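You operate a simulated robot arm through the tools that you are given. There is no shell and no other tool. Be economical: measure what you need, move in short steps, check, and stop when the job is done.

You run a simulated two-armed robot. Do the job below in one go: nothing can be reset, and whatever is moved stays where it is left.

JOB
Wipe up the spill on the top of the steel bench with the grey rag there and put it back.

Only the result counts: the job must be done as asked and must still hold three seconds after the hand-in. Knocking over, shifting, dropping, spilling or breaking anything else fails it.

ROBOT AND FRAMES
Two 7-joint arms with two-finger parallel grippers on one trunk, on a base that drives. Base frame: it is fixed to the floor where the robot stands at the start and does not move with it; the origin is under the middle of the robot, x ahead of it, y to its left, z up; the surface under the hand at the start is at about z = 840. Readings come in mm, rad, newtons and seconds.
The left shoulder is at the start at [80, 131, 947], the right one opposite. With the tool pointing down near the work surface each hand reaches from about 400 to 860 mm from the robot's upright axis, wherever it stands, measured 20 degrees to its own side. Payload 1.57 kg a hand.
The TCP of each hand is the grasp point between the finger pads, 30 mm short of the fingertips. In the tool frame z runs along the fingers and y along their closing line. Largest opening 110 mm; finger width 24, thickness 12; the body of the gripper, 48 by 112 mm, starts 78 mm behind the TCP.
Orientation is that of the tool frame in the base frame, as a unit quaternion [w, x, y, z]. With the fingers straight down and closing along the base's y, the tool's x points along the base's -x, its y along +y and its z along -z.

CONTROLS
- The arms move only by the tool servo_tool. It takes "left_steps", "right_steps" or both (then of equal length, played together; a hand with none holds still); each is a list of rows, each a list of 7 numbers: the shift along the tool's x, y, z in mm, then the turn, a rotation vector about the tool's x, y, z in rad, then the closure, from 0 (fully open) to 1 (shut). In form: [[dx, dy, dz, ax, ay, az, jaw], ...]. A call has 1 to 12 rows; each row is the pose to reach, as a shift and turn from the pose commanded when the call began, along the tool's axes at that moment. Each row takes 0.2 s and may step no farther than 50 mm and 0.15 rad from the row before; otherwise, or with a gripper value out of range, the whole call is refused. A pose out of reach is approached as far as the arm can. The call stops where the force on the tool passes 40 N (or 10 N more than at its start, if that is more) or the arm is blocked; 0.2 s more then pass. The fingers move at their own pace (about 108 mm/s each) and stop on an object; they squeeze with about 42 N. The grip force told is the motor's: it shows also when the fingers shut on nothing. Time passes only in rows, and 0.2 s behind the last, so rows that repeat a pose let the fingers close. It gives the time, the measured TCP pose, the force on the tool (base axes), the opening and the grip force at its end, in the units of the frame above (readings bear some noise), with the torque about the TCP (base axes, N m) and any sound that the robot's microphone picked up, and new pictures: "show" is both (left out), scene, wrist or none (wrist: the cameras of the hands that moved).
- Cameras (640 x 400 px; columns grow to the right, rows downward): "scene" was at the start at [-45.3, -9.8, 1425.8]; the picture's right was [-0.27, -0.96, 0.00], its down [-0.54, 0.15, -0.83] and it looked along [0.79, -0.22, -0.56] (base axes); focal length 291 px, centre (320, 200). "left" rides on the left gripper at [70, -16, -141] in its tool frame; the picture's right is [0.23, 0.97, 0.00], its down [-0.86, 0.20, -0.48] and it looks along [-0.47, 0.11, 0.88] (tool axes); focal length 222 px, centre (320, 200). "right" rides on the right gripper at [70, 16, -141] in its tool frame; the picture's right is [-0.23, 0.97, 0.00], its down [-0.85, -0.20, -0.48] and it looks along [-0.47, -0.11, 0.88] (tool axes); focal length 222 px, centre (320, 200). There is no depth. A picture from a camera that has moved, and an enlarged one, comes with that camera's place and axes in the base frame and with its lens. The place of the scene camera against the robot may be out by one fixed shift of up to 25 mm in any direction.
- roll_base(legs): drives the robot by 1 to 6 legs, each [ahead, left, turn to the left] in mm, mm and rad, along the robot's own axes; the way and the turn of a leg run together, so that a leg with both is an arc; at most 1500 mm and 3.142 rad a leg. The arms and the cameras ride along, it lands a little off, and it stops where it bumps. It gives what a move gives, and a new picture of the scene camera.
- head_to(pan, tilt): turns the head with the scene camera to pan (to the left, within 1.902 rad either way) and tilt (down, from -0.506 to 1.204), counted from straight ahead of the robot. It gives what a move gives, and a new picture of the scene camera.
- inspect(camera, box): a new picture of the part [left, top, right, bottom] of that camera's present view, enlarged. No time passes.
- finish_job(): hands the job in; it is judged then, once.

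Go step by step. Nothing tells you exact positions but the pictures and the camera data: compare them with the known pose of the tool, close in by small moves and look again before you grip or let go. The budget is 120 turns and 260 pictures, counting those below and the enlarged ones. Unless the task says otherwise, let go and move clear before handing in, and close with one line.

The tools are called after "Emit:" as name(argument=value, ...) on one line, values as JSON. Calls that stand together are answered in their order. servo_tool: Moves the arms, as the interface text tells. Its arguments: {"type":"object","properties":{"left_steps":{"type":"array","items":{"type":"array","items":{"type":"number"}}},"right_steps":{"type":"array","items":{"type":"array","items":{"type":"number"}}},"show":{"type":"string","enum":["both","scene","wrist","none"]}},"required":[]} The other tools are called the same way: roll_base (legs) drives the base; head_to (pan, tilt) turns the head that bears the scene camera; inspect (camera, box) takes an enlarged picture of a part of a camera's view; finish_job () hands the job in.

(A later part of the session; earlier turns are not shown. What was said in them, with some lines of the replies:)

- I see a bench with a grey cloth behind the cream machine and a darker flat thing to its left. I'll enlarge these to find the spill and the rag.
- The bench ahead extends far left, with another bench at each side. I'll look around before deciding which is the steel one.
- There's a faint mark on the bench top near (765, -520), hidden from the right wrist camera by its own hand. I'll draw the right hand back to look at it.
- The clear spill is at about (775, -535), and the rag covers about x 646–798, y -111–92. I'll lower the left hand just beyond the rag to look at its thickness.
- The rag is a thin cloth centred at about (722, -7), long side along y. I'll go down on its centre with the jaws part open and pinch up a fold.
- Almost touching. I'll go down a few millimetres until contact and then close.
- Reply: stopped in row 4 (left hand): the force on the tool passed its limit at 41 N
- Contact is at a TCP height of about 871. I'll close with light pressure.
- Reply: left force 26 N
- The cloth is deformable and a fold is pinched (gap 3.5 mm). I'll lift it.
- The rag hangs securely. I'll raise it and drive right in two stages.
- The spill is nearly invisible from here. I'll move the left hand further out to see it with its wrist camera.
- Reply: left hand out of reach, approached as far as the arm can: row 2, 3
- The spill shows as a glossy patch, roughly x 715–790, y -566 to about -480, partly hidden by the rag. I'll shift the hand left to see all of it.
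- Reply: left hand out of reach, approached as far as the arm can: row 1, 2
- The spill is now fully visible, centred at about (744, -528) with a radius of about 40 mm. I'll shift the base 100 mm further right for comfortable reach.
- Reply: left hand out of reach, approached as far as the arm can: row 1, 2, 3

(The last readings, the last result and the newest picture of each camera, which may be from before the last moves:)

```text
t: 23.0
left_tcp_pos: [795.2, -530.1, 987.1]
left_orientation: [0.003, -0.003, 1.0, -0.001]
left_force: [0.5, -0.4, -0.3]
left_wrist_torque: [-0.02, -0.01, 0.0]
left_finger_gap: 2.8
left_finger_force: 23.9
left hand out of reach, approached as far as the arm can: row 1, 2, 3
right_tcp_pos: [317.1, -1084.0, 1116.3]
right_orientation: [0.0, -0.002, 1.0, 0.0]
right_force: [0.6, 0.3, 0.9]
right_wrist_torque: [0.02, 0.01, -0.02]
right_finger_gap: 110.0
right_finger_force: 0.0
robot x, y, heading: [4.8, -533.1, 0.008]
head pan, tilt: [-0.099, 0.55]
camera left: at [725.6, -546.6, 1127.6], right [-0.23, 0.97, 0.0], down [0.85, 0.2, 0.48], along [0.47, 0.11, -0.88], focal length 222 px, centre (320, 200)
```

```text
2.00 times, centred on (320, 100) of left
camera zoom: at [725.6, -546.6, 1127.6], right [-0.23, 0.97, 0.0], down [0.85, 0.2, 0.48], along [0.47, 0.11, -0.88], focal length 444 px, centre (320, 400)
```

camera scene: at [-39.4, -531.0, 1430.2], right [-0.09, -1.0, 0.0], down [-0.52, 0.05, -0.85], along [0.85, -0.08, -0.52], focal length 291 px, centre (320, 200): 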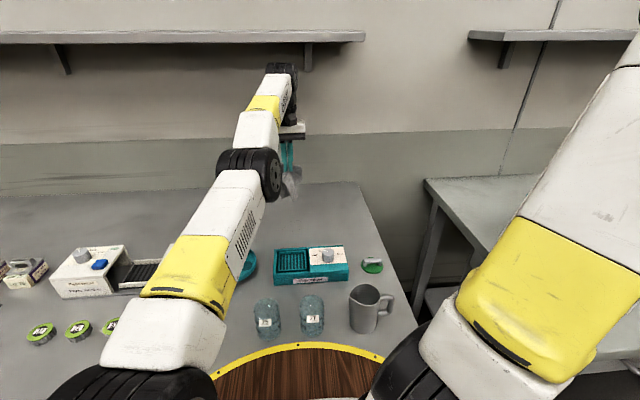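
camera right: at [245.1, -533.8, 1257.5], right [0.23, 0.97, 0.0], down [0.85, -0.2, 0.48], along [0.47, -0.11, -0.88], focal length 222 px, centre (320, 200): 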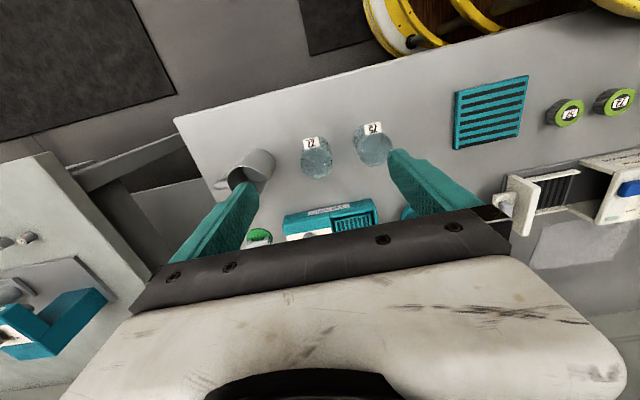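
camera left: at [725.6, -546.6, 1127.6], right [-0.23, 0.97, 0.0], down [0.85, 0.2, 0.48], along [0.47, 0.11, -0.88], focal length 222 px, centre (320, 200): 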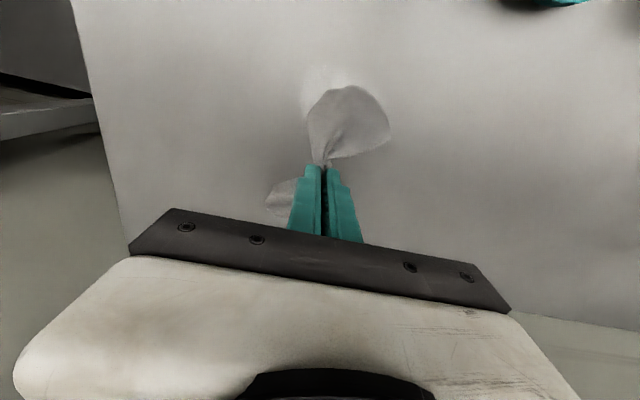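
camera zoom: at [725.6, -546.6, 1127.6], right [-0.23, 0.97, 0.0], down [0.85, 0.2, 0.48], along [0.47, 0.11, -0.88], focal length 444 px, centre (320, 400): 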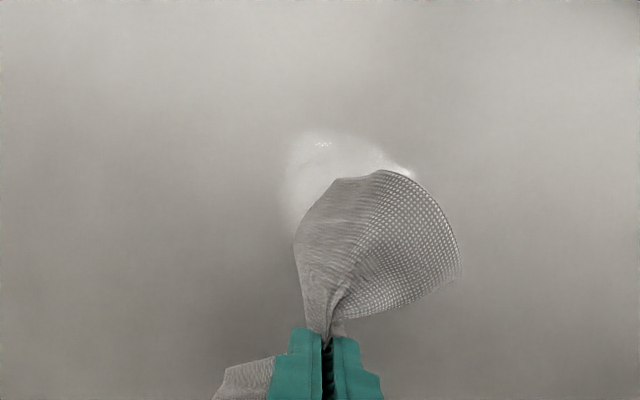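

Emit:
servo_tool(left_steps=[[30, 0, 0, 0, 0, 0, 1], [60, 0, 0, 0, 0, 0, 1], [60, 0, 0, 0, 0, 0, 1]], show="none")

```text
t: 23.8
left_tcp_pos: [791.1, -541.8, 994.5]
left_orientation: [0.001, -0.002, 1.0, -0.001]
left_force: [-0.6, -0.8, 0.2]
left_wrist_torque: [-0.02, -0.01, -0.01]
left_finger_gap: 3.2
left_finger_force: 23.9
left hand out of reach, approached as far as the arm can: row 1, 2, 3
right_tcp_pos: [318.3, -1084.5, 1114.9]
right_orientation: [0.0, -0.002, 1.0, 0.0]
right_force: [0.0, -0.6, 0.1]
right_wrist_torque: [0.02, 0.0, -0.01]
right_finger_gap: 110.2
right_finger_force: 0.0
robot x, y, heading: [0.6, -536.3, 0.008]
head pan, tilt: [-0.099, 0.55]
```

Emit:
servo_tool(left_steps=[[40, 0, -20, 0, 0, 0, 1], [80, 0, -40, 0, 0, 0, 1], [80, 0, -40, 0, 0, 0, 1]], show="scene")

```text
t: 24.6
left_tcp_pos: [771.5, -562.7, 1053.8]
left_orientation: [0.001, -0.003, 1.0, -0.001]
left_force: [0.1, -0.1, -0.4]
left_wrist_torque: [0.01, 0.01, 0.04]
left_finger_gap: 2.6
left_finger_force: 23.9
left hand out of reach, approached as far as the arm can: row 1, 2, 3
right_tcp_pos: [318.5, -1084.4, 1115.6]
right_orientation: [0.0, -0.003, 1.0, 0.0]
right_force: [-0.5, 0.2, -0.7]
right_wrist_torque: [0.02, -0.01, -0.02]
right_finger_gap: 110.1
right_finger_force: 0.0
robot x, y, heading: [5.0, -535.8, 0.008]
head pan, tilt: [-0.099, 0.55]
camera scene: at [-39.4, -531.1, 1430.2], right [-0.09, -1.0, 0.0], down [-0.52, 0.05, -0.85], along [0.85, -0.08, -0.52], focal length 291 px, centre (320, 200)
```

scene: 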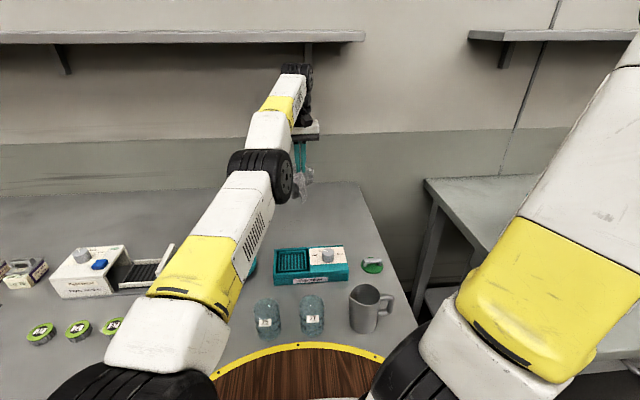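

The arm seems stuck at full stretch though the commanded pose is well inside reach. I'll try swinging the command sideways and back up to free the elbow.

Emit:
servo_tool(left_steps=[[-50, 0, -10, 0, 0, 0, 1], [-100, 0, -20, 0, 0, 0, 1], [-150, 30, -30, 0, 0, 0, 1], [-180, 60, -40, 0, 0, 0, 1], [-150, 90, -50, 0, 0, 0, 1], [-110, 100, -60, 0, 0, 0, 1], [-70, 100, -60, 0, 0, 0, 1], [-30, 100, -60, 0, 0, 0, 1], [0, 100, -60, 0, 0, 0, 1]], show="scene")

```text
refused: row 1 steps farther than a row can; nothing moved
```

Emit:
servo_tool(left_steps=[[-45, 0, -10, 0, 0, 0, 1], [-90, 0, -20, 0, 0, 0, 1], [-125, 25, -30, 0, 0, 0, 1], [-155, 50, -40, 0, 0, 0, 1], [-130, 80, -50, 0, 0, 0, 1], [-95, 100, -60, 0, 0, 0, 1], [-60, 100, -60, 0, 0, 0, 1], [-30, 100, -60, 0, 0, 0, 1], [0, 100, -60, 0, 0, 0, 1]], show="scene")

```text
t: 26.6
left_tcp_pos: [770.4, -462.6, 1116.2]
left_orientation: [0.003, -0.003, 1.0, 0.0]
left_force: [0.3, -0.4, -0.8]
left_wrist_torque: [-0.01, 0.04, 0.04]
left_finger_gap: 2.9
left_finger_force: 24.1
left hand out of reach, approached as far as the arm can: row 1, 2, 3, 4, 5, 6, 7, 8
right_tcp_pos: [317.9, -1084.5, 1116.2]
right_orientation: [0.0, -0.002, 1.0, 0.0]
right_force: [0.8, 0.2, -0.7]
right_wrist_torque: [-0.02, 0.0, -0.03]
right_finger_gap: 109.8
right_finger_force: 0.0
robot x, y, heading: [0.9, -532.1, 0.006]
head pan, tilt: [-0.099, 0.55]
camera scene: at [-39.2, -531.0, 1430.3], right [-0.09, -1.0, 0.0], down [-0.52, 0.05, -0.85], along [0.85, -0.08, -0.52], focal length 291 px, centre (320, 200)
```

scene: 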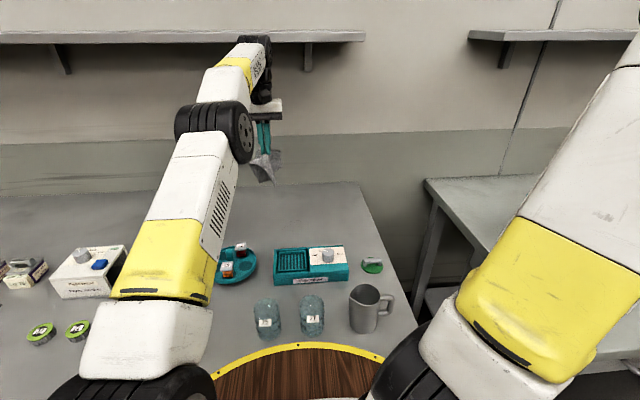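

The last row was reached, so command and measurement agree again. I'll move inward in small steps.

Emit:
servo_tool(left_steps=[[15, 0, 0, 0, 0, 0, 1], [30, 0, 0, 0, 0, 0, 1], [45, 0, 0, 0, 0, 0, 1]], show="scene")

```text
t: 27.4
left_tcp_pos: [725.8, -463.3, 1115.5]
left_orientation: [0.003, -0.003, 1.0, -0.001]
left_force: [0.0, 0.5, -0.1]
left_wrist_torque: [-0.02, 0.0, 0.02]
left_finger_gap: 3.1
left_finger_force: 24.1
right_tcp_pos: [317.7, -1084.6, 1115.8]
right_orientation: [0.0, -0.003, 1.0, 0.0]
right_force: [0.2, -0.9, 0.2]
right_wrist_torque: [0.0, 0.01, 0.02]
right_finger_gap: 110.2
right_finger_force: 0.0
robot x, y, heading: [1.8, -536.4, 0.009]
head pan, tilt: [-0.099, 0.55]
camera scene: at [-39.2, -531.2, 1430.3], right [-0.09, -1.0, 0.0], down [-0.52, 0.05, -0.85], along [0.85, -0.08, -0.52], focal length 291 px, centre (320, 200)
```

scene: 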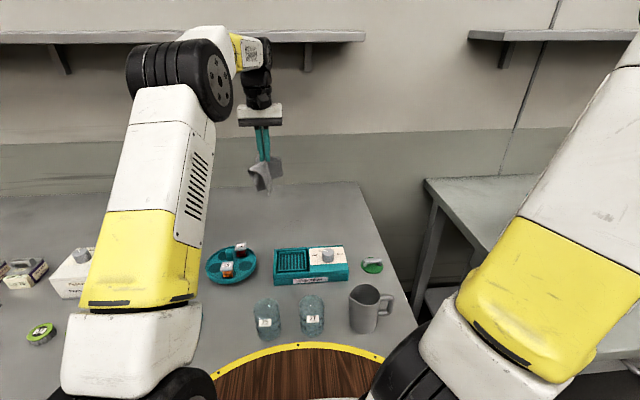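

The elbow is bent again and all is in order. I'll drive another 110 mm right so the left arm points straight at the spill, then lower.

Emit:
roll_base(legs=[[0, -110, 0]])

Emit:
servo_tool(left_steps=[[0, 20, 40, 0, 0, 0, 1], [0, 40, 80, 0, 0, 0, 1], [0, 45, 120, 0, 0, 0, 1], [0, 45, 150, 0, 0, 0, 1]], show="both")

Emit:
inspect(camera="left", box=[160, 0, 480, 200])

```text
t: 28.6
left_tcp_pos: [727.1, -573.6, 1116.6]
left_orientation: [0.003, -0.002, 1.0, 0.0]
left_force: [0.6, 0.2, -0.7]
left_wrist_torque: [0.03, 0.0, 0.02]
left_finger_gap: 3.0
left_finger_force: 24.5
right_tcp_pos: [317.1, -1194.7, 1115.4]
right_orientation: [0.0, -0.001, 1.0, 0.0]
right_force: [-0.1, 0.3, -0.9]
right_wrist_torque: [0.0, -0.01, 0.01]
right_finger_gap: 109.9
right_finger_force: 0.2
robot x, y, heading: [5.0, -646.7, 0.007]
head pan, tilt: [-0.099, 0.55]
camera scene: at [-39.0, -640.4, 1430.2], right [-0.1, -1.0, 0.0], down [-0.52, 0.05, -0.85], along [0.85, -0.08, -0.52], focal length 291 px, centre (320, 200)
```

scene: 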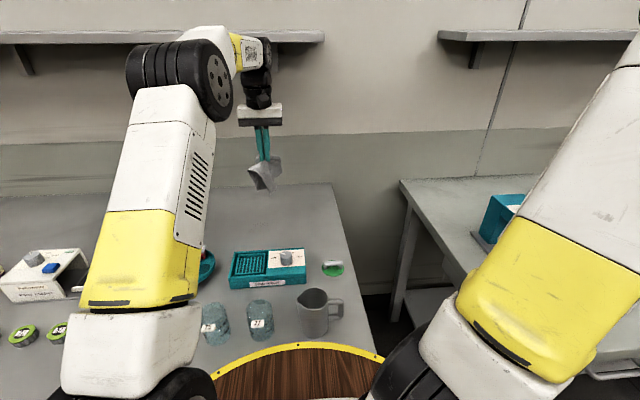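

```text
t: 29.6
left_tcp_pos: [724.0, -526.4, 963.9]
left_orientation: [0.003, -0.002, 1.0, -0.001]
left_force: [0.2, -0.3, 0.9]
left_wrist_torque: [-0.02, 0.01, -0.01]
left_finger_gap: 3.3
left_finger_force: 24.0
right_tcp_pos: [317.0, -1194.2, 1114.2]
right_orientation: [0.0, -0.001, 1.0, 0.0]
right_force: [0.3, -0.3, 0.5]
right_wrist_torque: [-0.01, 0.02, -0.03]
right_finger_gap: 109.9
right_finger_force: 0.0
robot x, y, heading: [0.2, -644.7, 0.005]
head pan, tilt: [-0.099, 0.55]
camera scene: at [-39.2, -640.6, 1430.2], right [-0.1, -1.0, 0.0], down [-0.52, 0.05, -0.85], along [0.85, -0.08, -0.52], focal length 291 px, centre (320, 200)
camera left: at [653.6, -543.0, 1104.0], right [-0.23, 0.97, 0.0], down [0.85, 0.2, 0.48], along [0.47, 0.11, -0.88], focal length 222 px, centre (320, 200)
```

scene: 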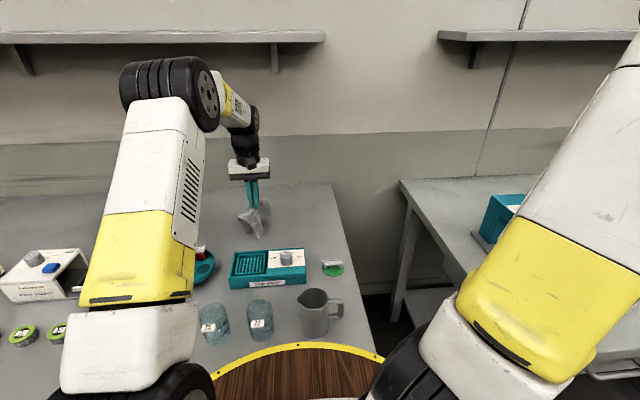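
left: 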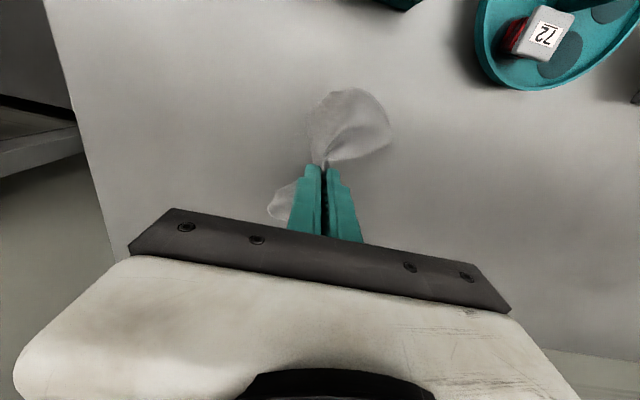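

```text
2.00 times, centred on (320, 100) of left
camera zoom: at [653.6, -543.0, 1104.0], right [-0.23, 0.97, 0.0], down [0.85, 0.2, 0.48], along [0.47, 0.11, -0.88], focal length 444 px, centre (320, 400)
```

zoom: 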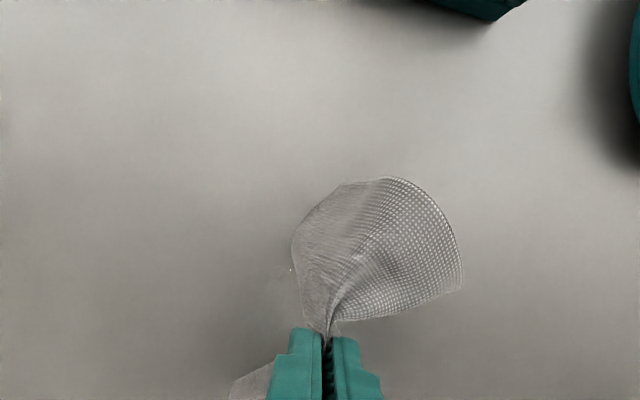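

The hand is over the spill. I'll lower the rag onto its centre with small steps near the surface.

Emit:
servo_tool(left_steps=[[-10, 0, 40, 0, 0, 0, 1], [-20, 0, 70, 0, 0, 0, 1], [-20, 0, 80, 0, 0, 0, 1], [-20, 0, 84, 0, 0, 0, 1], [-20, 0, 87, 0, 0, 0, 1]], show="both")

```text
t: 30.8
left_tcp_pos: [747.1, -528.6, 879.4]
left_orientation: [0.003, -0.002, 1.0, 0.0]
left_force: [0.1, -0.2, -0.2]
left_wrist_torque: [0.01, 0.05, 0.0]
left_finger_gap: 3.0
left_finger_force: 25.0
right_tcp_pos: [317.5, -1193.7, 1115.6]
right_orientation: [0.0, -0.002, 1.0, 0.0]
right_force: [-0.9, 0.8, -0.1]
right_wrist_torque: [-0.02, -0.03, 0.0]
right_finger_gap: 109.9
right_finger_force: 0.1
robot x, y, heading: [-0.2, -646.5, 0.001]
head pan, tilt: [-0.099, 0.55]
camera scene: at [-38.9, -640.6, 1430.2], right [-0.1, -1.0, 0.0], down [-0.52, 0.05, -0.85], along [0.85, -0.08, -0.52], focal length 291 px, centre (320, 200)
camera left: at [676.7, -544.9, 1020.2], right [-0.23, 0.97, 0.0], down [0.85, 0.2, 0.48], along [0.47, 0.11, -0.88], focal length 222 px, centre (320, 200)
```

scene: 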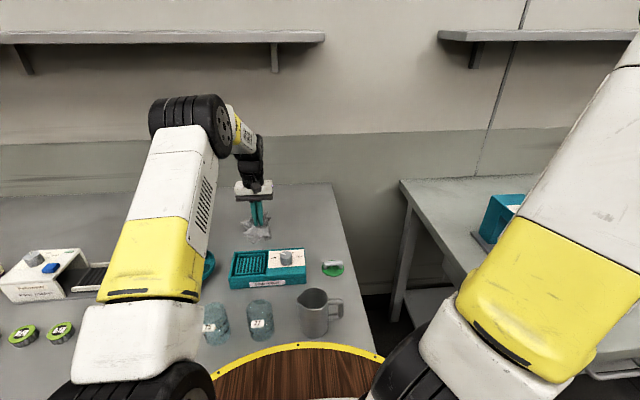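
left: 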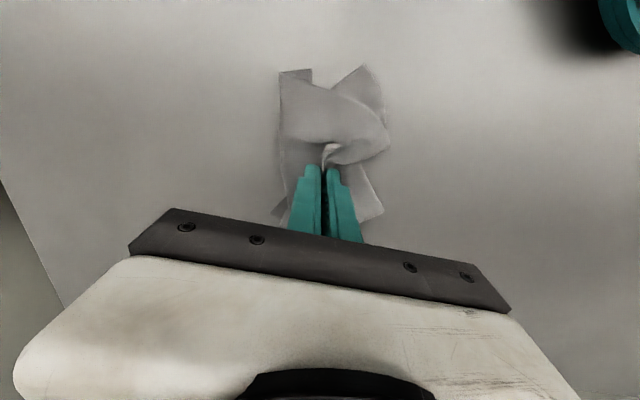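

The rag is spread on the bench. I'll press lightly and rub over the spill area.

Emit:
servo_tool(left_steps=[[0, 0, 3, 0, 0, 0, 1], [0, 0, 5, 0, 0, 0, 1], [-20, 0, 5, 0, 0, 0, 1], [-35, -20, 5, 0, 0, 0, 1], [-35, -45, 5, 0, 0, 0, 1], [0, -45, 5, 0, 0, 0, 1], [35, -45, 5, 0, 0, 0, 1], [35, -20, 5, 0, 0, 0, 1], [0, -20, 5, 0, 0, 0, 1], [-35, -20, 5, 0, 0, 0, 1], [-35, 0, 5, 0, 0, 0, 1], [0, 0, 5, 0, 0, 0, 1]], show="wrist")

```text
t: 33.4
left_tcp_pos: [748.7, -528.8, 876.8]
left_orientation: [0.003, -0.002, 1.0, -0.001]
left_force: [-0.1, -0.3, 1.5]
left_wrist_torque: [-0.05, -0.03, -0.02]
left_finger_gap: 2.7
left_finger_force: 24.4
right_tcp_pos: [317.9, -1194.6, 1114.7]
right_orientation: [0.0, -0.002, 1.0, 0.0]
right_force: [0.9, -0.4, 0.2]
right_wrist_torque: [-0.01, -0.01, 0.02]
right_finger_gap: 109.7
right_finger_force: 0.0
robot x, y, heading: [4.5, -643.5, 0.001]
head pan, tilt: [-0.099, 0.55]
camera left: at [678.0, -545.7, 1017.7], right [-0.23, 0.97, 0.0], down [0.85, 0.2, 0.48], along [0.47, 0.11, -0.88], focal length 222 px, centre (320, 200)
```

left: 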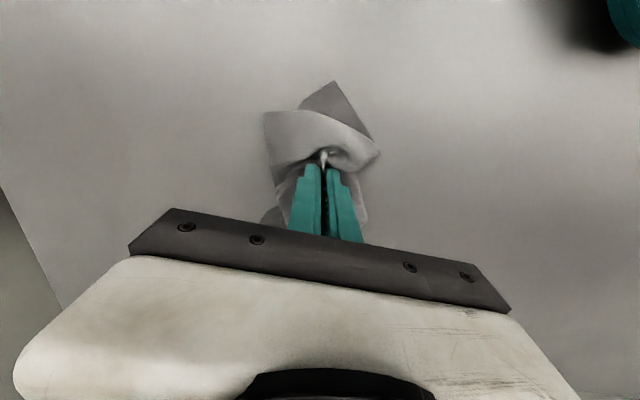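

Good. Now the other half, pressing slightly more.

Emit:
servo_tool(left_steps=[[-35, 0, 2, 0, 0, 0, 1], [-35, 25, 2, 0, 0, 0, 1], [0, 25, 2, 0, 0, 0, 1], [40, 25, 2, 0, 0, 0, 1], [40, 45, 2, 0, 0, 0, 1], [0, 45, 2, 0, 0, 0, 1], [-35, 45, 2, 0, 0, 0, 1], [-35, 10, 2, 0, 0, 0, 1], [0, 10, 2, 0, 0, 0, 1], [40, 10, 2, 0, 0, 0, 1], [40, -10, 2, 0, 0, 0, 1], [0, -10, 2, 0, 0, 0, 1]], show="none")

Emit:
servo_tool(left_steps=[[-35, 0, 2, 0, 0, 0, 1], [-35, -35, 2, 0, 0, 0, 1], [5, -35, 2, 0, 0, 0, 1], [45, -35, 2, 0, 0, 0, 1], [45, 0, 2, 0, 0, 0, 1], [45, 30, 2, 0, 0, 0, 1], [25, 0, 2, 0, 0, 0, 1], [0, -40, 2, 0, 0, 0, 1], [-15, 0, 2, 0, 0, 0, 1], [-15, 40, 2, 0, 0, 0, 1], [0, 40, -40, 0, 0, 0, 1], [0, 80, -85, 0, 0, 0, 1]], show="wrist")

```text
t: 36.0
left_tcp_pos: [746.8, -543.9, 870.8]
left_orientation: [0.005, -0.002, 1.0, -0.001]
left_force: [-8.9, 0.0, 34.0]
left_wrist_torque: [0.14, 0.55, 0.09]
left_finger_gap: 3.0
left_finger_force: 24.0
right_tcp_pos: [316.5, -1194.3, 1114.8]
right_orientation: [0.0, -0.002, 1.0, 0.0]
right_force: [0.2, 0.1, -0.1]
right_wrist_torque: [0.0, -0.03, 0.04]
right_finger_gap: 109.8
right_finger_force: 0.0
robot x, y, heading: [1.3, -644.9, 0.002]
head pan, tilt: [-0.099, 0.55]
```

```text
refused: row 12 steps farther than a row can; nothing moved
```

Emit:
servo_tool(left_steps=[[-35, 0, -2, 0, 0, 0, 1], [-35, -25, -2, 0, 0, 0, 1], [5, -25, -2, 0, 0, 0, 1], [45, -25, -2, 0, 0, 0, 1], [45, 10, -2, 0, 0, 0, 1], [45, 40, -2, 0, 0, 0, 1], [25, 10, -2, 0, 0, 0, 1], [0, -30, -2, 0, 0, 0, 1], [-15, 10, -2, 0, 0, 0, 1], [-15, 45, -2, 0, 0, 0, 1], [0, 50, -40, 0, 0, 0, 1], [0, 70, -80, 0, 0, 0, 1]], show="none")

Emit:
servo_tool(left_steps=[[-20, 30, -25, 0, 0, 0, 1], [-25, 50, -50, 0, 0, 0, 1]], show="both")

Emit:
inspect(camera="left", box=[100, 0, 420, 200])

```text
t: 38.6
left_tcp_pos: [748.7, -467.9, 956.3]
left_orientation: [0.002, -0.002, 1.0, -0.001]
left_force: [0.3, -0.4, -0.9]
left_wrist_torque: [0.03, -0.01, -0.03]
left_finger_gap: 2.9
left_finger_force: 24.3
right_tcp_pos: [317.2, -1193.9, 1115.4]
right_orientation: [0.001, -0.001, 1.0, 0.0]
right_force: [0.5, -0.5, -0.8]
right_wrist_torque: [0.01, -0.02, 0.0]
right_finger_gap: 110.0
right_finger_force: 0.1
robot x, y, heading: [1.5, -644.4, -0.0]
head pan, tilt: [-0.099, 0.55]
```

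```text
t: 39.2
left_tcp_pos: [769.4, -418.9, 1003.2]
left_orientation: [0.002, -0.001, 1.0, 0.0]
left_force: [0.2, 0.2, 0.0]
left_wrist_torque: [0.01, 0.02, 0.01]
left_finger_gap: 2.9
left_finger_force: 23.8
right_tcp_pos: [317.6, -1194.2, 1115.4]
right_orientation: [-0.001, -0.001, 1.0, 0.0]
right_force: [0.0, 0.3, 1.2]
right_wrist_torque: [0.03, 0.01, -0.03]
right_finger_gap: 110.1
right_finger_force: 0.0
robot x, y, heading: [5.7, -646.3, -0.0]
head pan, tilt: [-0.099, 0.55]
camera scene: at [-38.9, -640.7, 1430.3], right [-0.1, -1.0, 0.0], down [-0.52, 0.05, -0.85], along [0.85, -0.08, -0.52], focal length 291 px, centre (320, 200)
camera left: at [698.7, -435.0, 1144.7], right [-0.23, 0.97, 0.0], down [0.85, 0.2, 0.48], along [0.47, 0.11, -0.88], focal length 222 px, centre (320, 200)
```

scene: 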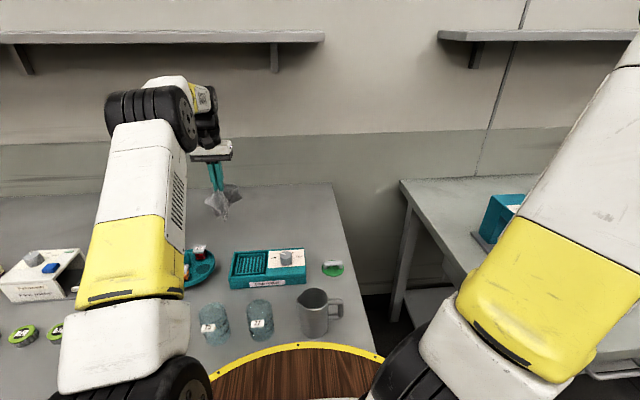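
left: 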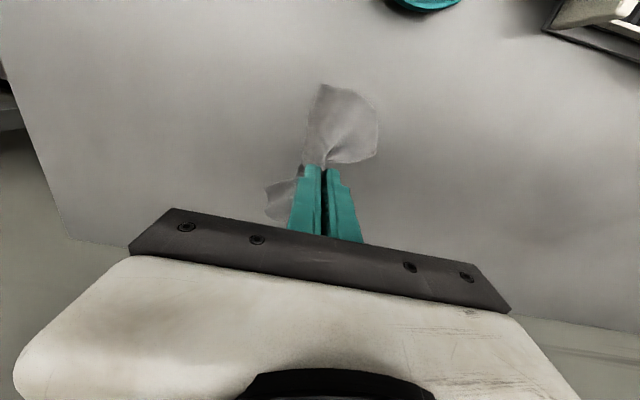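

```text
2.00 times, centred on (260, 100) of left
camera zoom: at [698.7, -435.0, 1144.7], right [-0.23, 0.97, 0.0], down [0.85, 0.2, 0.48], along [0.47, 0.11, -0.88], focal length 444 px, centre (440, 400)
```

zoom: 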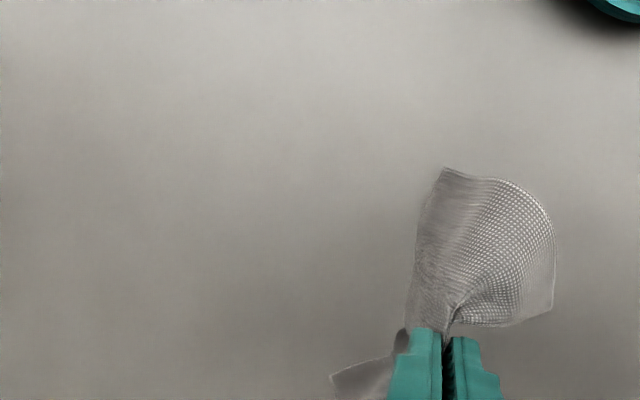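

The spill no longer shows. I'll check from nearly the same view where it showed clearly before.

Emit:
servo_tool(left_steps=[[0, 0, -25, 0, 0, 0, 1], [5, 0, -50, 0, 0, 0, 1]], show="wrist")

Emit:
inspect(camera="left", box=[140, 20, 380, 170])

Emit:
head_to(pan=0.1, tilt=0.6)

Emit:
inspect(camera="scene", box=[200, 150, 400, 275])

```text
t: 39.8
left_tcp_pos: [764.9, -415.4, 1051.8]
left_orientation: [0.002, -0.002, 1.0, -0.001]
left_force: [-0.2, -0.6, 0.1]
left_wrist_torque: [-0.01, 0.0, 0.05]
left_finger_gap: 3.0
left_finger_force: 24.4
right_tcp_pos: [317.2, -1194.2, 1114.9]
right_orientation: [0.001, -0.002, 1.0, 0.0]
right_force: [0.5, -0.1, -0.2]
right_wrist_torque: [0.02, 0.02, -0.01]
right_finger_gap: 110.0
right_finger_force: 0.1
robot x, y, heading: [1.1, -650.7, 0.004]
head pan, tilt: [-0.099, 0.55]
camera left: at [694.8, -431.9, 1193.6], right [-0.23, 0.97, 0.0], down [0.85, 0.2, 0.48], along [0.47, 0.11, -0.88], focal length 222 px, centre (320, 200)
```

left: 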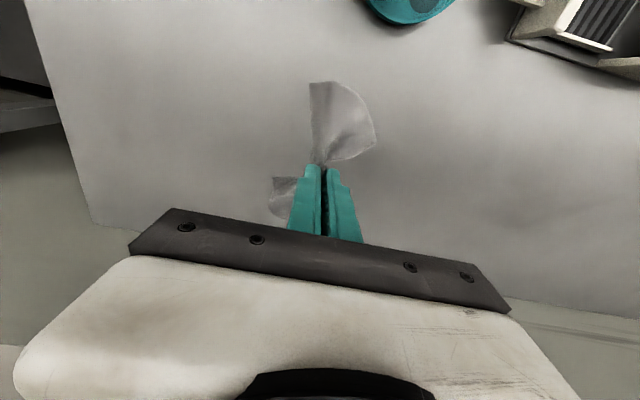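

```text
2.67 times, centred on (260, 95) of left
camera zoom: at [694.8, -431.9, 1193.6], right [-0.23, 0.97, 0.0], down [0.85, 0.2, 0.48], along [0.47, 0.11, -0.88], focal length 592 px, centre (480, 480)
```

zoom: 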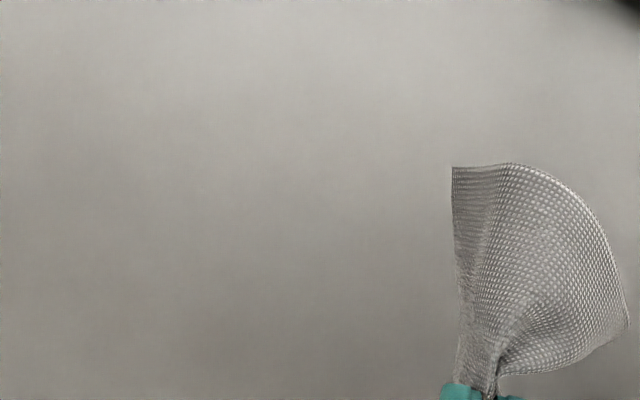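

```text
t: 40.5
left_tcp_pos: [765.5, -416.4, 1052.5]
left_orientation: [0.002, -0.002, 1.0, 0.0]
left_force: [0.1, -0.6, 0.9]
left_wrist_torque: [-0.04, 0.02, -0.01]
left_finger_gap: 2.9
left_finger_force: 24.2
right_tcp_pos: [317.6, -1194.2, 1115.3]
right_orientation: [0.0, -0.001, 1.0, 0.0]
right_force: [-0.5, 0.2, 0.5]
right_wrist_torque: [0.0, 0.01, 0.0]
right_finger_gap: 110.2
right_finger_force: 0.1
robot x, y, heading: [2.6, -645.5, 0.004]
head pan, tilt: [0.099, 0.6]
camera scene: at [-40.4, -622.9, 1425.8], right [0.1, -0.99, 0.0], down [-0.56, -0.06, -0.83], along [0.82, 0.08, -0.56], focal length 291 px, centre (320, 200)
```

scene: 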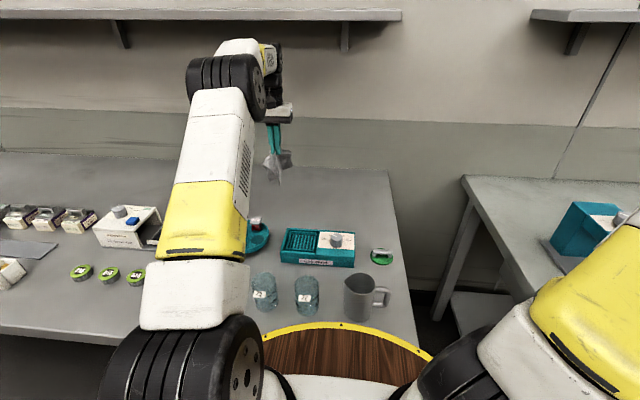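

```text
3.20 times, centred on (300, 212) of scene
camera zoom: at [-40.4, -622.9, 1425.8], right [0.1, -0.99, 0.0], down [-0.56, -0.06, -0.83], along [0.82, 0.08, -0.56], focal length 932 px, centre (384, 160)
```

zoom: 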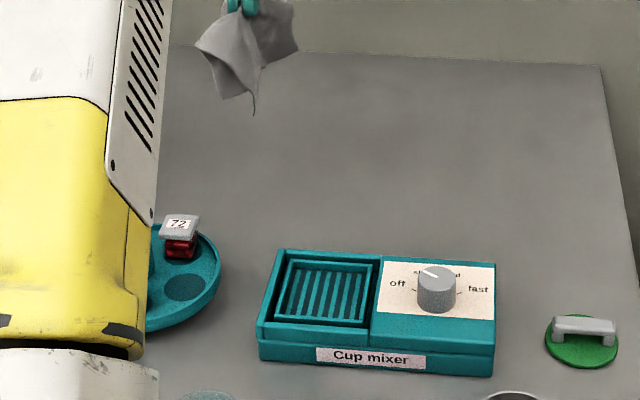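

The bench is clean. I'll raise the rag and drive back left to the rag's place.

Emit:
servo_tool(left_steps=[[20, -30, -10, 0, 0, 0, 1], [42, -60, -25, 0, 0, 0, 1]], show="none")

Emit:
roll_base(legs=[[0, 250, 0], [0, 270, 0]])

```text
t: 41.1
left_tcp_pos: [724.2, -478.5, 1073.7]
left_orientation: [0.003, -0.003, 1.0, -0.001]
left_force: [0.3, -0.8, -1.6]
left_wrist_torque: [-0.07, 0.04, 0.05]
left_finger_gap: 2.7
left_finger_force: 23.9
right_tcp_pos: [318.5, -1194.3, 1116.9]
right_orientation: [0.0, -0.001, 1.0, 0.0]
right_force: [2.1, 0.2, 0.4]
right_wrist_torque: [0.04, 0.0, 0.01]
right_finger_gap: 110.0
right_finger_force: 0.1
robot x, y, heading: [1.3, -648.3, 0.001]
head pan, tilt: [0.099, 0.6]
```

```text
t: 44.5
left_tcp_pos: [717.1, 49.6, 1075.5]
left_orientation: [0.002, -0.008, 1.0, -0.001]
left_force: [0.0, -1.0, -0.4]
left_wrist_torque: [-0.03, 0.0, -0.02]
left_finger_gap: 3.1
left_finger_force: 24.4
right_tcp_pos: [319.6, -670.6, 1115.7]
right_orientation: [0.001, -0.008, 1.0, 0.0]
right_force: [0.5, 0.4, -0.6]
right_wrist_torque: [-0.04, 0.0, 0.0]
right_finger_gap: 110.1
right_finger_force: 0.1
robot x, y, heading: [-1.8, -126.9, 0.019]
head pan, tilt: [0.099, 0.6]
camera scene: at [-45.0, -103.6, 1425.7], right [0.11, -0.99, 0.0], down [-0.56, -0.06, -0.82], along [0.82, 0.09, -0.57], focal length 291 px, centre (320, 200)
```

scene: 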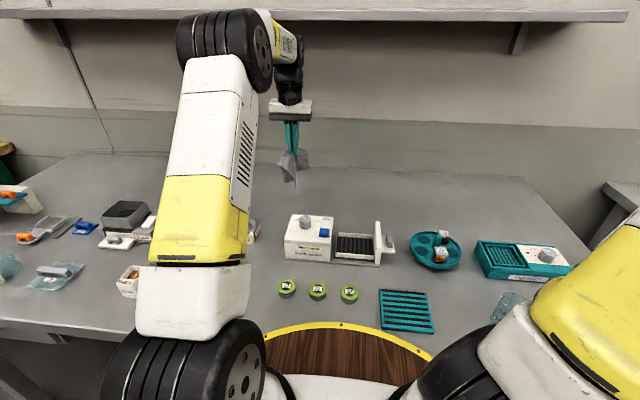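

Now I'll move over the rag's original spot (722, -5) and lower.

Emit:
servo_tool(left_steps=[[-3, -28, 20, 0, 0, 0, 1], [-5, -54, 50, 0, 0, 0, 1], [-5, -54, 95, 0, 0, 0, 1], [-5, -54, 140, 0, 0, 0, 1], [-5, -54, 170, 0, 0, 0, 1], [-5, -54, 190, 0, 0, 0, 1], [-5, -54, 198, 0, 0, 0, 1]], show="both")

```text
t: 46.1
left_tcp_pos: [724.0, -3.2, 876.8]
left_orientation: [0.003, -0.008, 1.0, -0.001]
left_force: [-0.2, 0.4, 0.2]
left_wrist_torque: [-0.02, -0.03, 0.03]
left_finger_gap: 3.1
left_finger_force: 24.5
right_tcp_pos: [320.2, -671.5, 1116.2]
right_orientation: [-0.001, -0.007, 1.0, 0.0]
right_force: [0.3, -0.4, 0.8]
right_wrist_torque: [-0.01, 0.01, -0.02]
right_finger_gap: 109.9
right_finger_force: 0.0
robot x, y, heading: [-2.8, -126.5, 0.016]
head pan, tilt: [0.099, 0.6]
camera scene: at [-45.1, -103.5, 1425.7], right [0.11, -0.99, 0.0], down [-0.56, -0.06, -0.82], along [0.82, 0.09, -0.57], focal length 291 px, centre (320, 200)
camera left: at [652.4, -20.2, 1017.5], right [-0.24, 0.97, 0.0], down [0.85, 0.21, 0.48], along [0.47, 0.11, -0.88], focal length 222 px, centre (320, 200)
```

scene: 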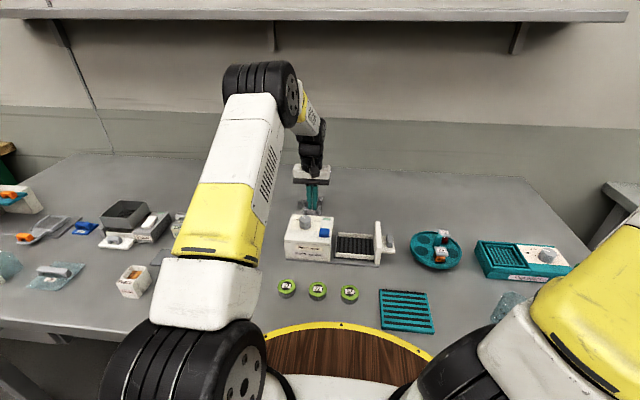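
left: 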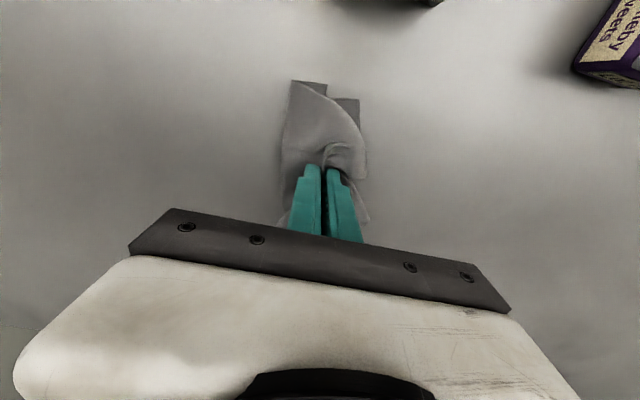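

The rag rests on its spot. I'll open gradually and then lift straight up.

Emit:
servo_tool(left_steps=[[0, 0, 2, 0, 0, 0, 1], [0, 0, 2, 0, 0, 0, 0.85], [0, 0, 2, 0, 0, 0, 0.65], [0, 0, 2, 0, 0, 0, 0.45], [0, 0, 1, 0, 0, 0, 0.45], [0, 0, -15, 0, 0, 0, 0.4], [0, 0, -40, 0, 0, 0, 0.4], [0, 0, -80, 0, 0, 0, 0.4], [0, 0, -120, 0, 0, 0, 0.4]], show="both")

Emit:
inspect(camera="left", box=[160, 0, 480, 220])

Emit:
inspect(camera="scene", box=[240, 150, 400, 270])

```text
t: 48.1
left_tcp_pos: [723.6, -4.7, 992.8]
left_orientation: [0.003, -0.007, 1.0, -0.001]
left_force: [1.2, -0.1, 0.4]
left_wrist_torque: [-0.01, 0.02, 0.0]
left_finger_gap: 66.2
left_finger_force: 0.1
right_tcp_pos: [320.3, -670.9, 1114.4]
right_orientation: [0.0, -0.008, 1.0, 0.0]
right_force: [0.3, -0.5, -0.4]
right_wrist_torque: [0.01, 0.03, 0.0]
right_finger_gap: 110.1
right_finger_force: 0.1
robot x, y, heading: [-1.1, -124.9, 0.014]
head pan, tilt: [0.099, 0.6]
camera scene: at [-44.8, -103.5, 1425.7], right [0.11, -0.99, 0.0], down [-0.56, -0.06, -0.82], along [0.82, 0.09, -0.57], focal length 291 px, centre (320, 200)
camera left: at [653.8, -21.7, 1134.5], right [-0.24, 0.97, 0.0], down [0.85, 0.21, 0.48], along [0.47, 0.11, -0.88], focal length 222 px, centre (320, 200)
```

scene: 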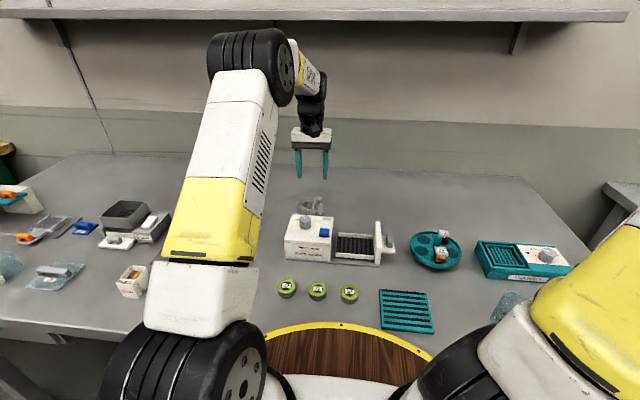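
left: 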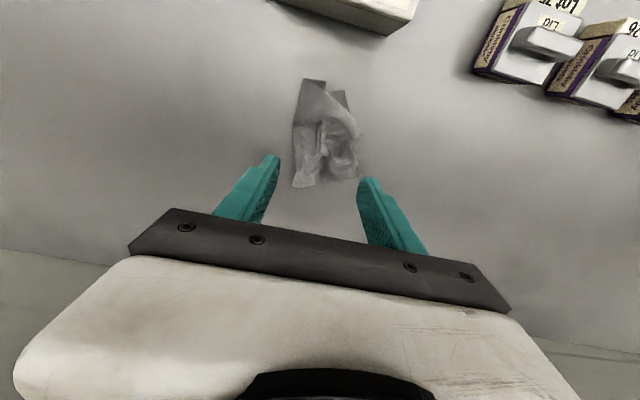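

```text
1.82 times, centred on (320, 110) of left
camera zoom: at [653.8, -21.7, 1134.5], right [-0.24, 0.97, 0.0], down [0.85, 0.21, 0.48], along [0.47, 0.11, -0.88], focal length 404 px, centre (320, 364)
```

zoom: 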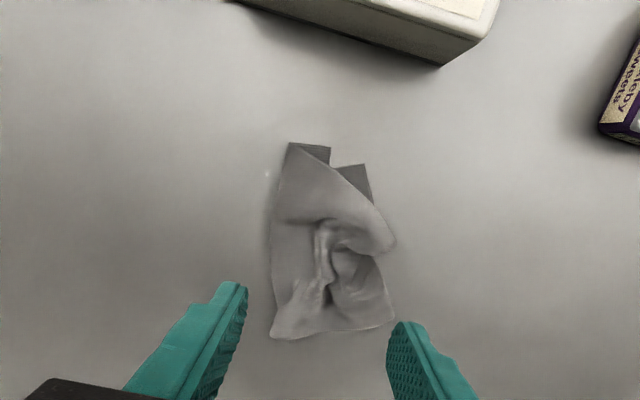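

```text
3.33 times, centred on (320, 210) of scene
camera zoom: at [-44.8, -103.5, 1425.7], right [0.11, -0.99, 0.0], down [-0.56, -0.06, -0.82], along [0.82, 0.09, -0.57], focal length 971 px, centre (320, 167)
```

zoom: 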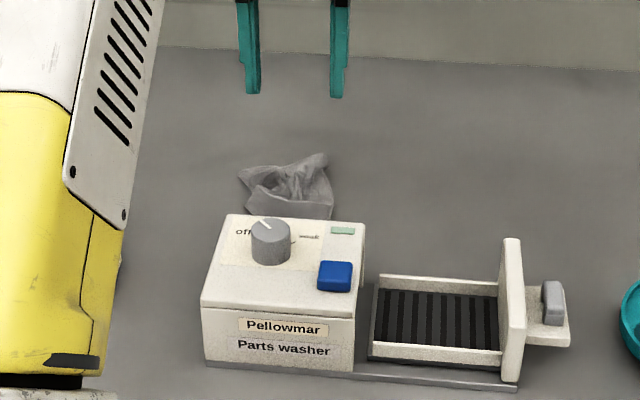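

The rag lies on its old spot, centred at about (715, -1). I'll move the hand clear and check a small white speck beside it.

Emit:
servo_tool(left_steps=[[0, 0, -40, 0, 0, 0, 0.4], [0, 0, -60, 0, 0, 0, 0.3]], show="none")

Emit:
inspect(camera="left", box=[240, 40, 400, 200])

Emit:
head_to(pan=-0.35, tilt=0.5)

Emit:
inspect(camera="scene", box=[250, 150, 450, 275])

```text
t: 48.7
left_tcp_pos: [721.8, -4.0, 1057.1]
left_orientation: [0.003, -0.008, 1.0, -0.001]
left_force: [0.5, -0.2, 0.8]
left_wrist_torque: [-0.02, 0.03, -0.01]
left_finger_gap: 77.0
left_finger_force: 0.1
right_tcp_pos: [319.6, -671.8, 1115.6]
right_orientation: [0.0, -0.008, 1.0, 0.0]
right_force: [0.5, 0.2, -0.2]
right_wrist_torque: [-0.02, -0.03, 0.01]
right_finger_gap: 109.7
right_finger_force: 0.1
robot x, y, heading: [-1.6, -125.5, 0.02]
head pan, tilt: [0.099, 0.6]
```

```text
2.50 times, centred on (320, 120) of left
camera zoom: at [652.0, -20.7, 1198.1], right [-0.24, 0.97, 0.0], down [0.85, 0.21, 0.48], along [0.47, 0.11, -0.88], focal length 555 px, centre (320, 400)
```

zoom: 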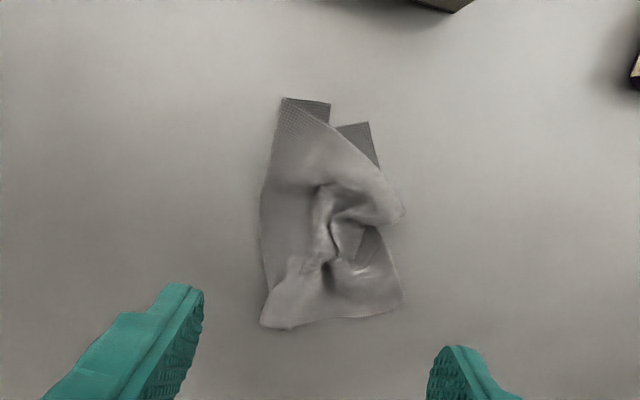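

```text
t: 49.6
left_tcp_pos: [722.6, -3.9, 1056.5]
left_orientation: [0.003, -0.008, 1.0, -0.001]
left_force: [-0.3, 0.2, -1.0]
left_wrist_torque: [-0.01, 0.05, 0.01]
left_finger_gap: 77.0
left_finger_force: 0.1
right_tcp_pos: [319.6, -670.4, 1115.6]
right_orientation: [0.001, -0.008, 1.0, 0.0]
right_force: [0.7, -0.6, 0.5]
right_wrist_torque: [0.01, 0.01, 0.0]
right_finger_gap: 109.9
right_finger_force: 0.1
robot x, y, heading: [-0.1, -124.1, 0.015]
head pan, tilt: [-0.351, 0.499]
camera scene: at [-46.9, -143.6, 1434.8], right [-0.33, -0.94, 0.0], down [-0.45, 0.16, -0.88], along [0.83, -0.29, -0.48], focal length 291 px, centre (320, 200)
```

scene: 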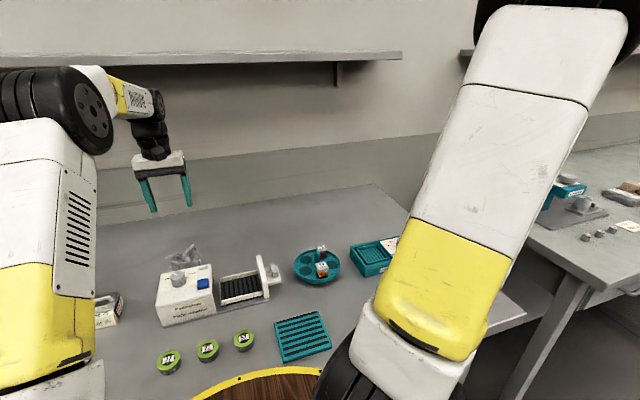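

```text
3.20 times, centred on (350, 212) of scene
camera zoom: at [-46.9, -143.6, 1434.8], right [-0.33, -0.94, 0.0], down [-0.45, 0.16, -0.88], along [0.83, -0.29, -0.48], focal length 932 px, centre (224, 160)
```

zoom: 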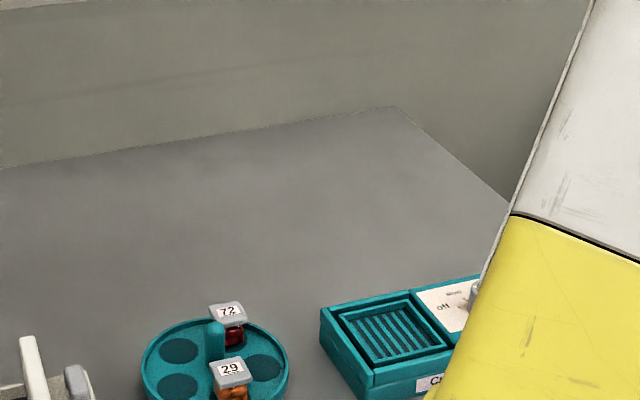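

The spill is gone and the speck no longer shows. The rag is back on its spot and the hand is clear, so I'm handing in.

Emit:
finish_job()

```text
The job is handed in.
```

I wiped up the spill with the grey rag and put the rag back where it was, though it now lies crumpled rather than flat; nothing else on the bench looked disturbed.
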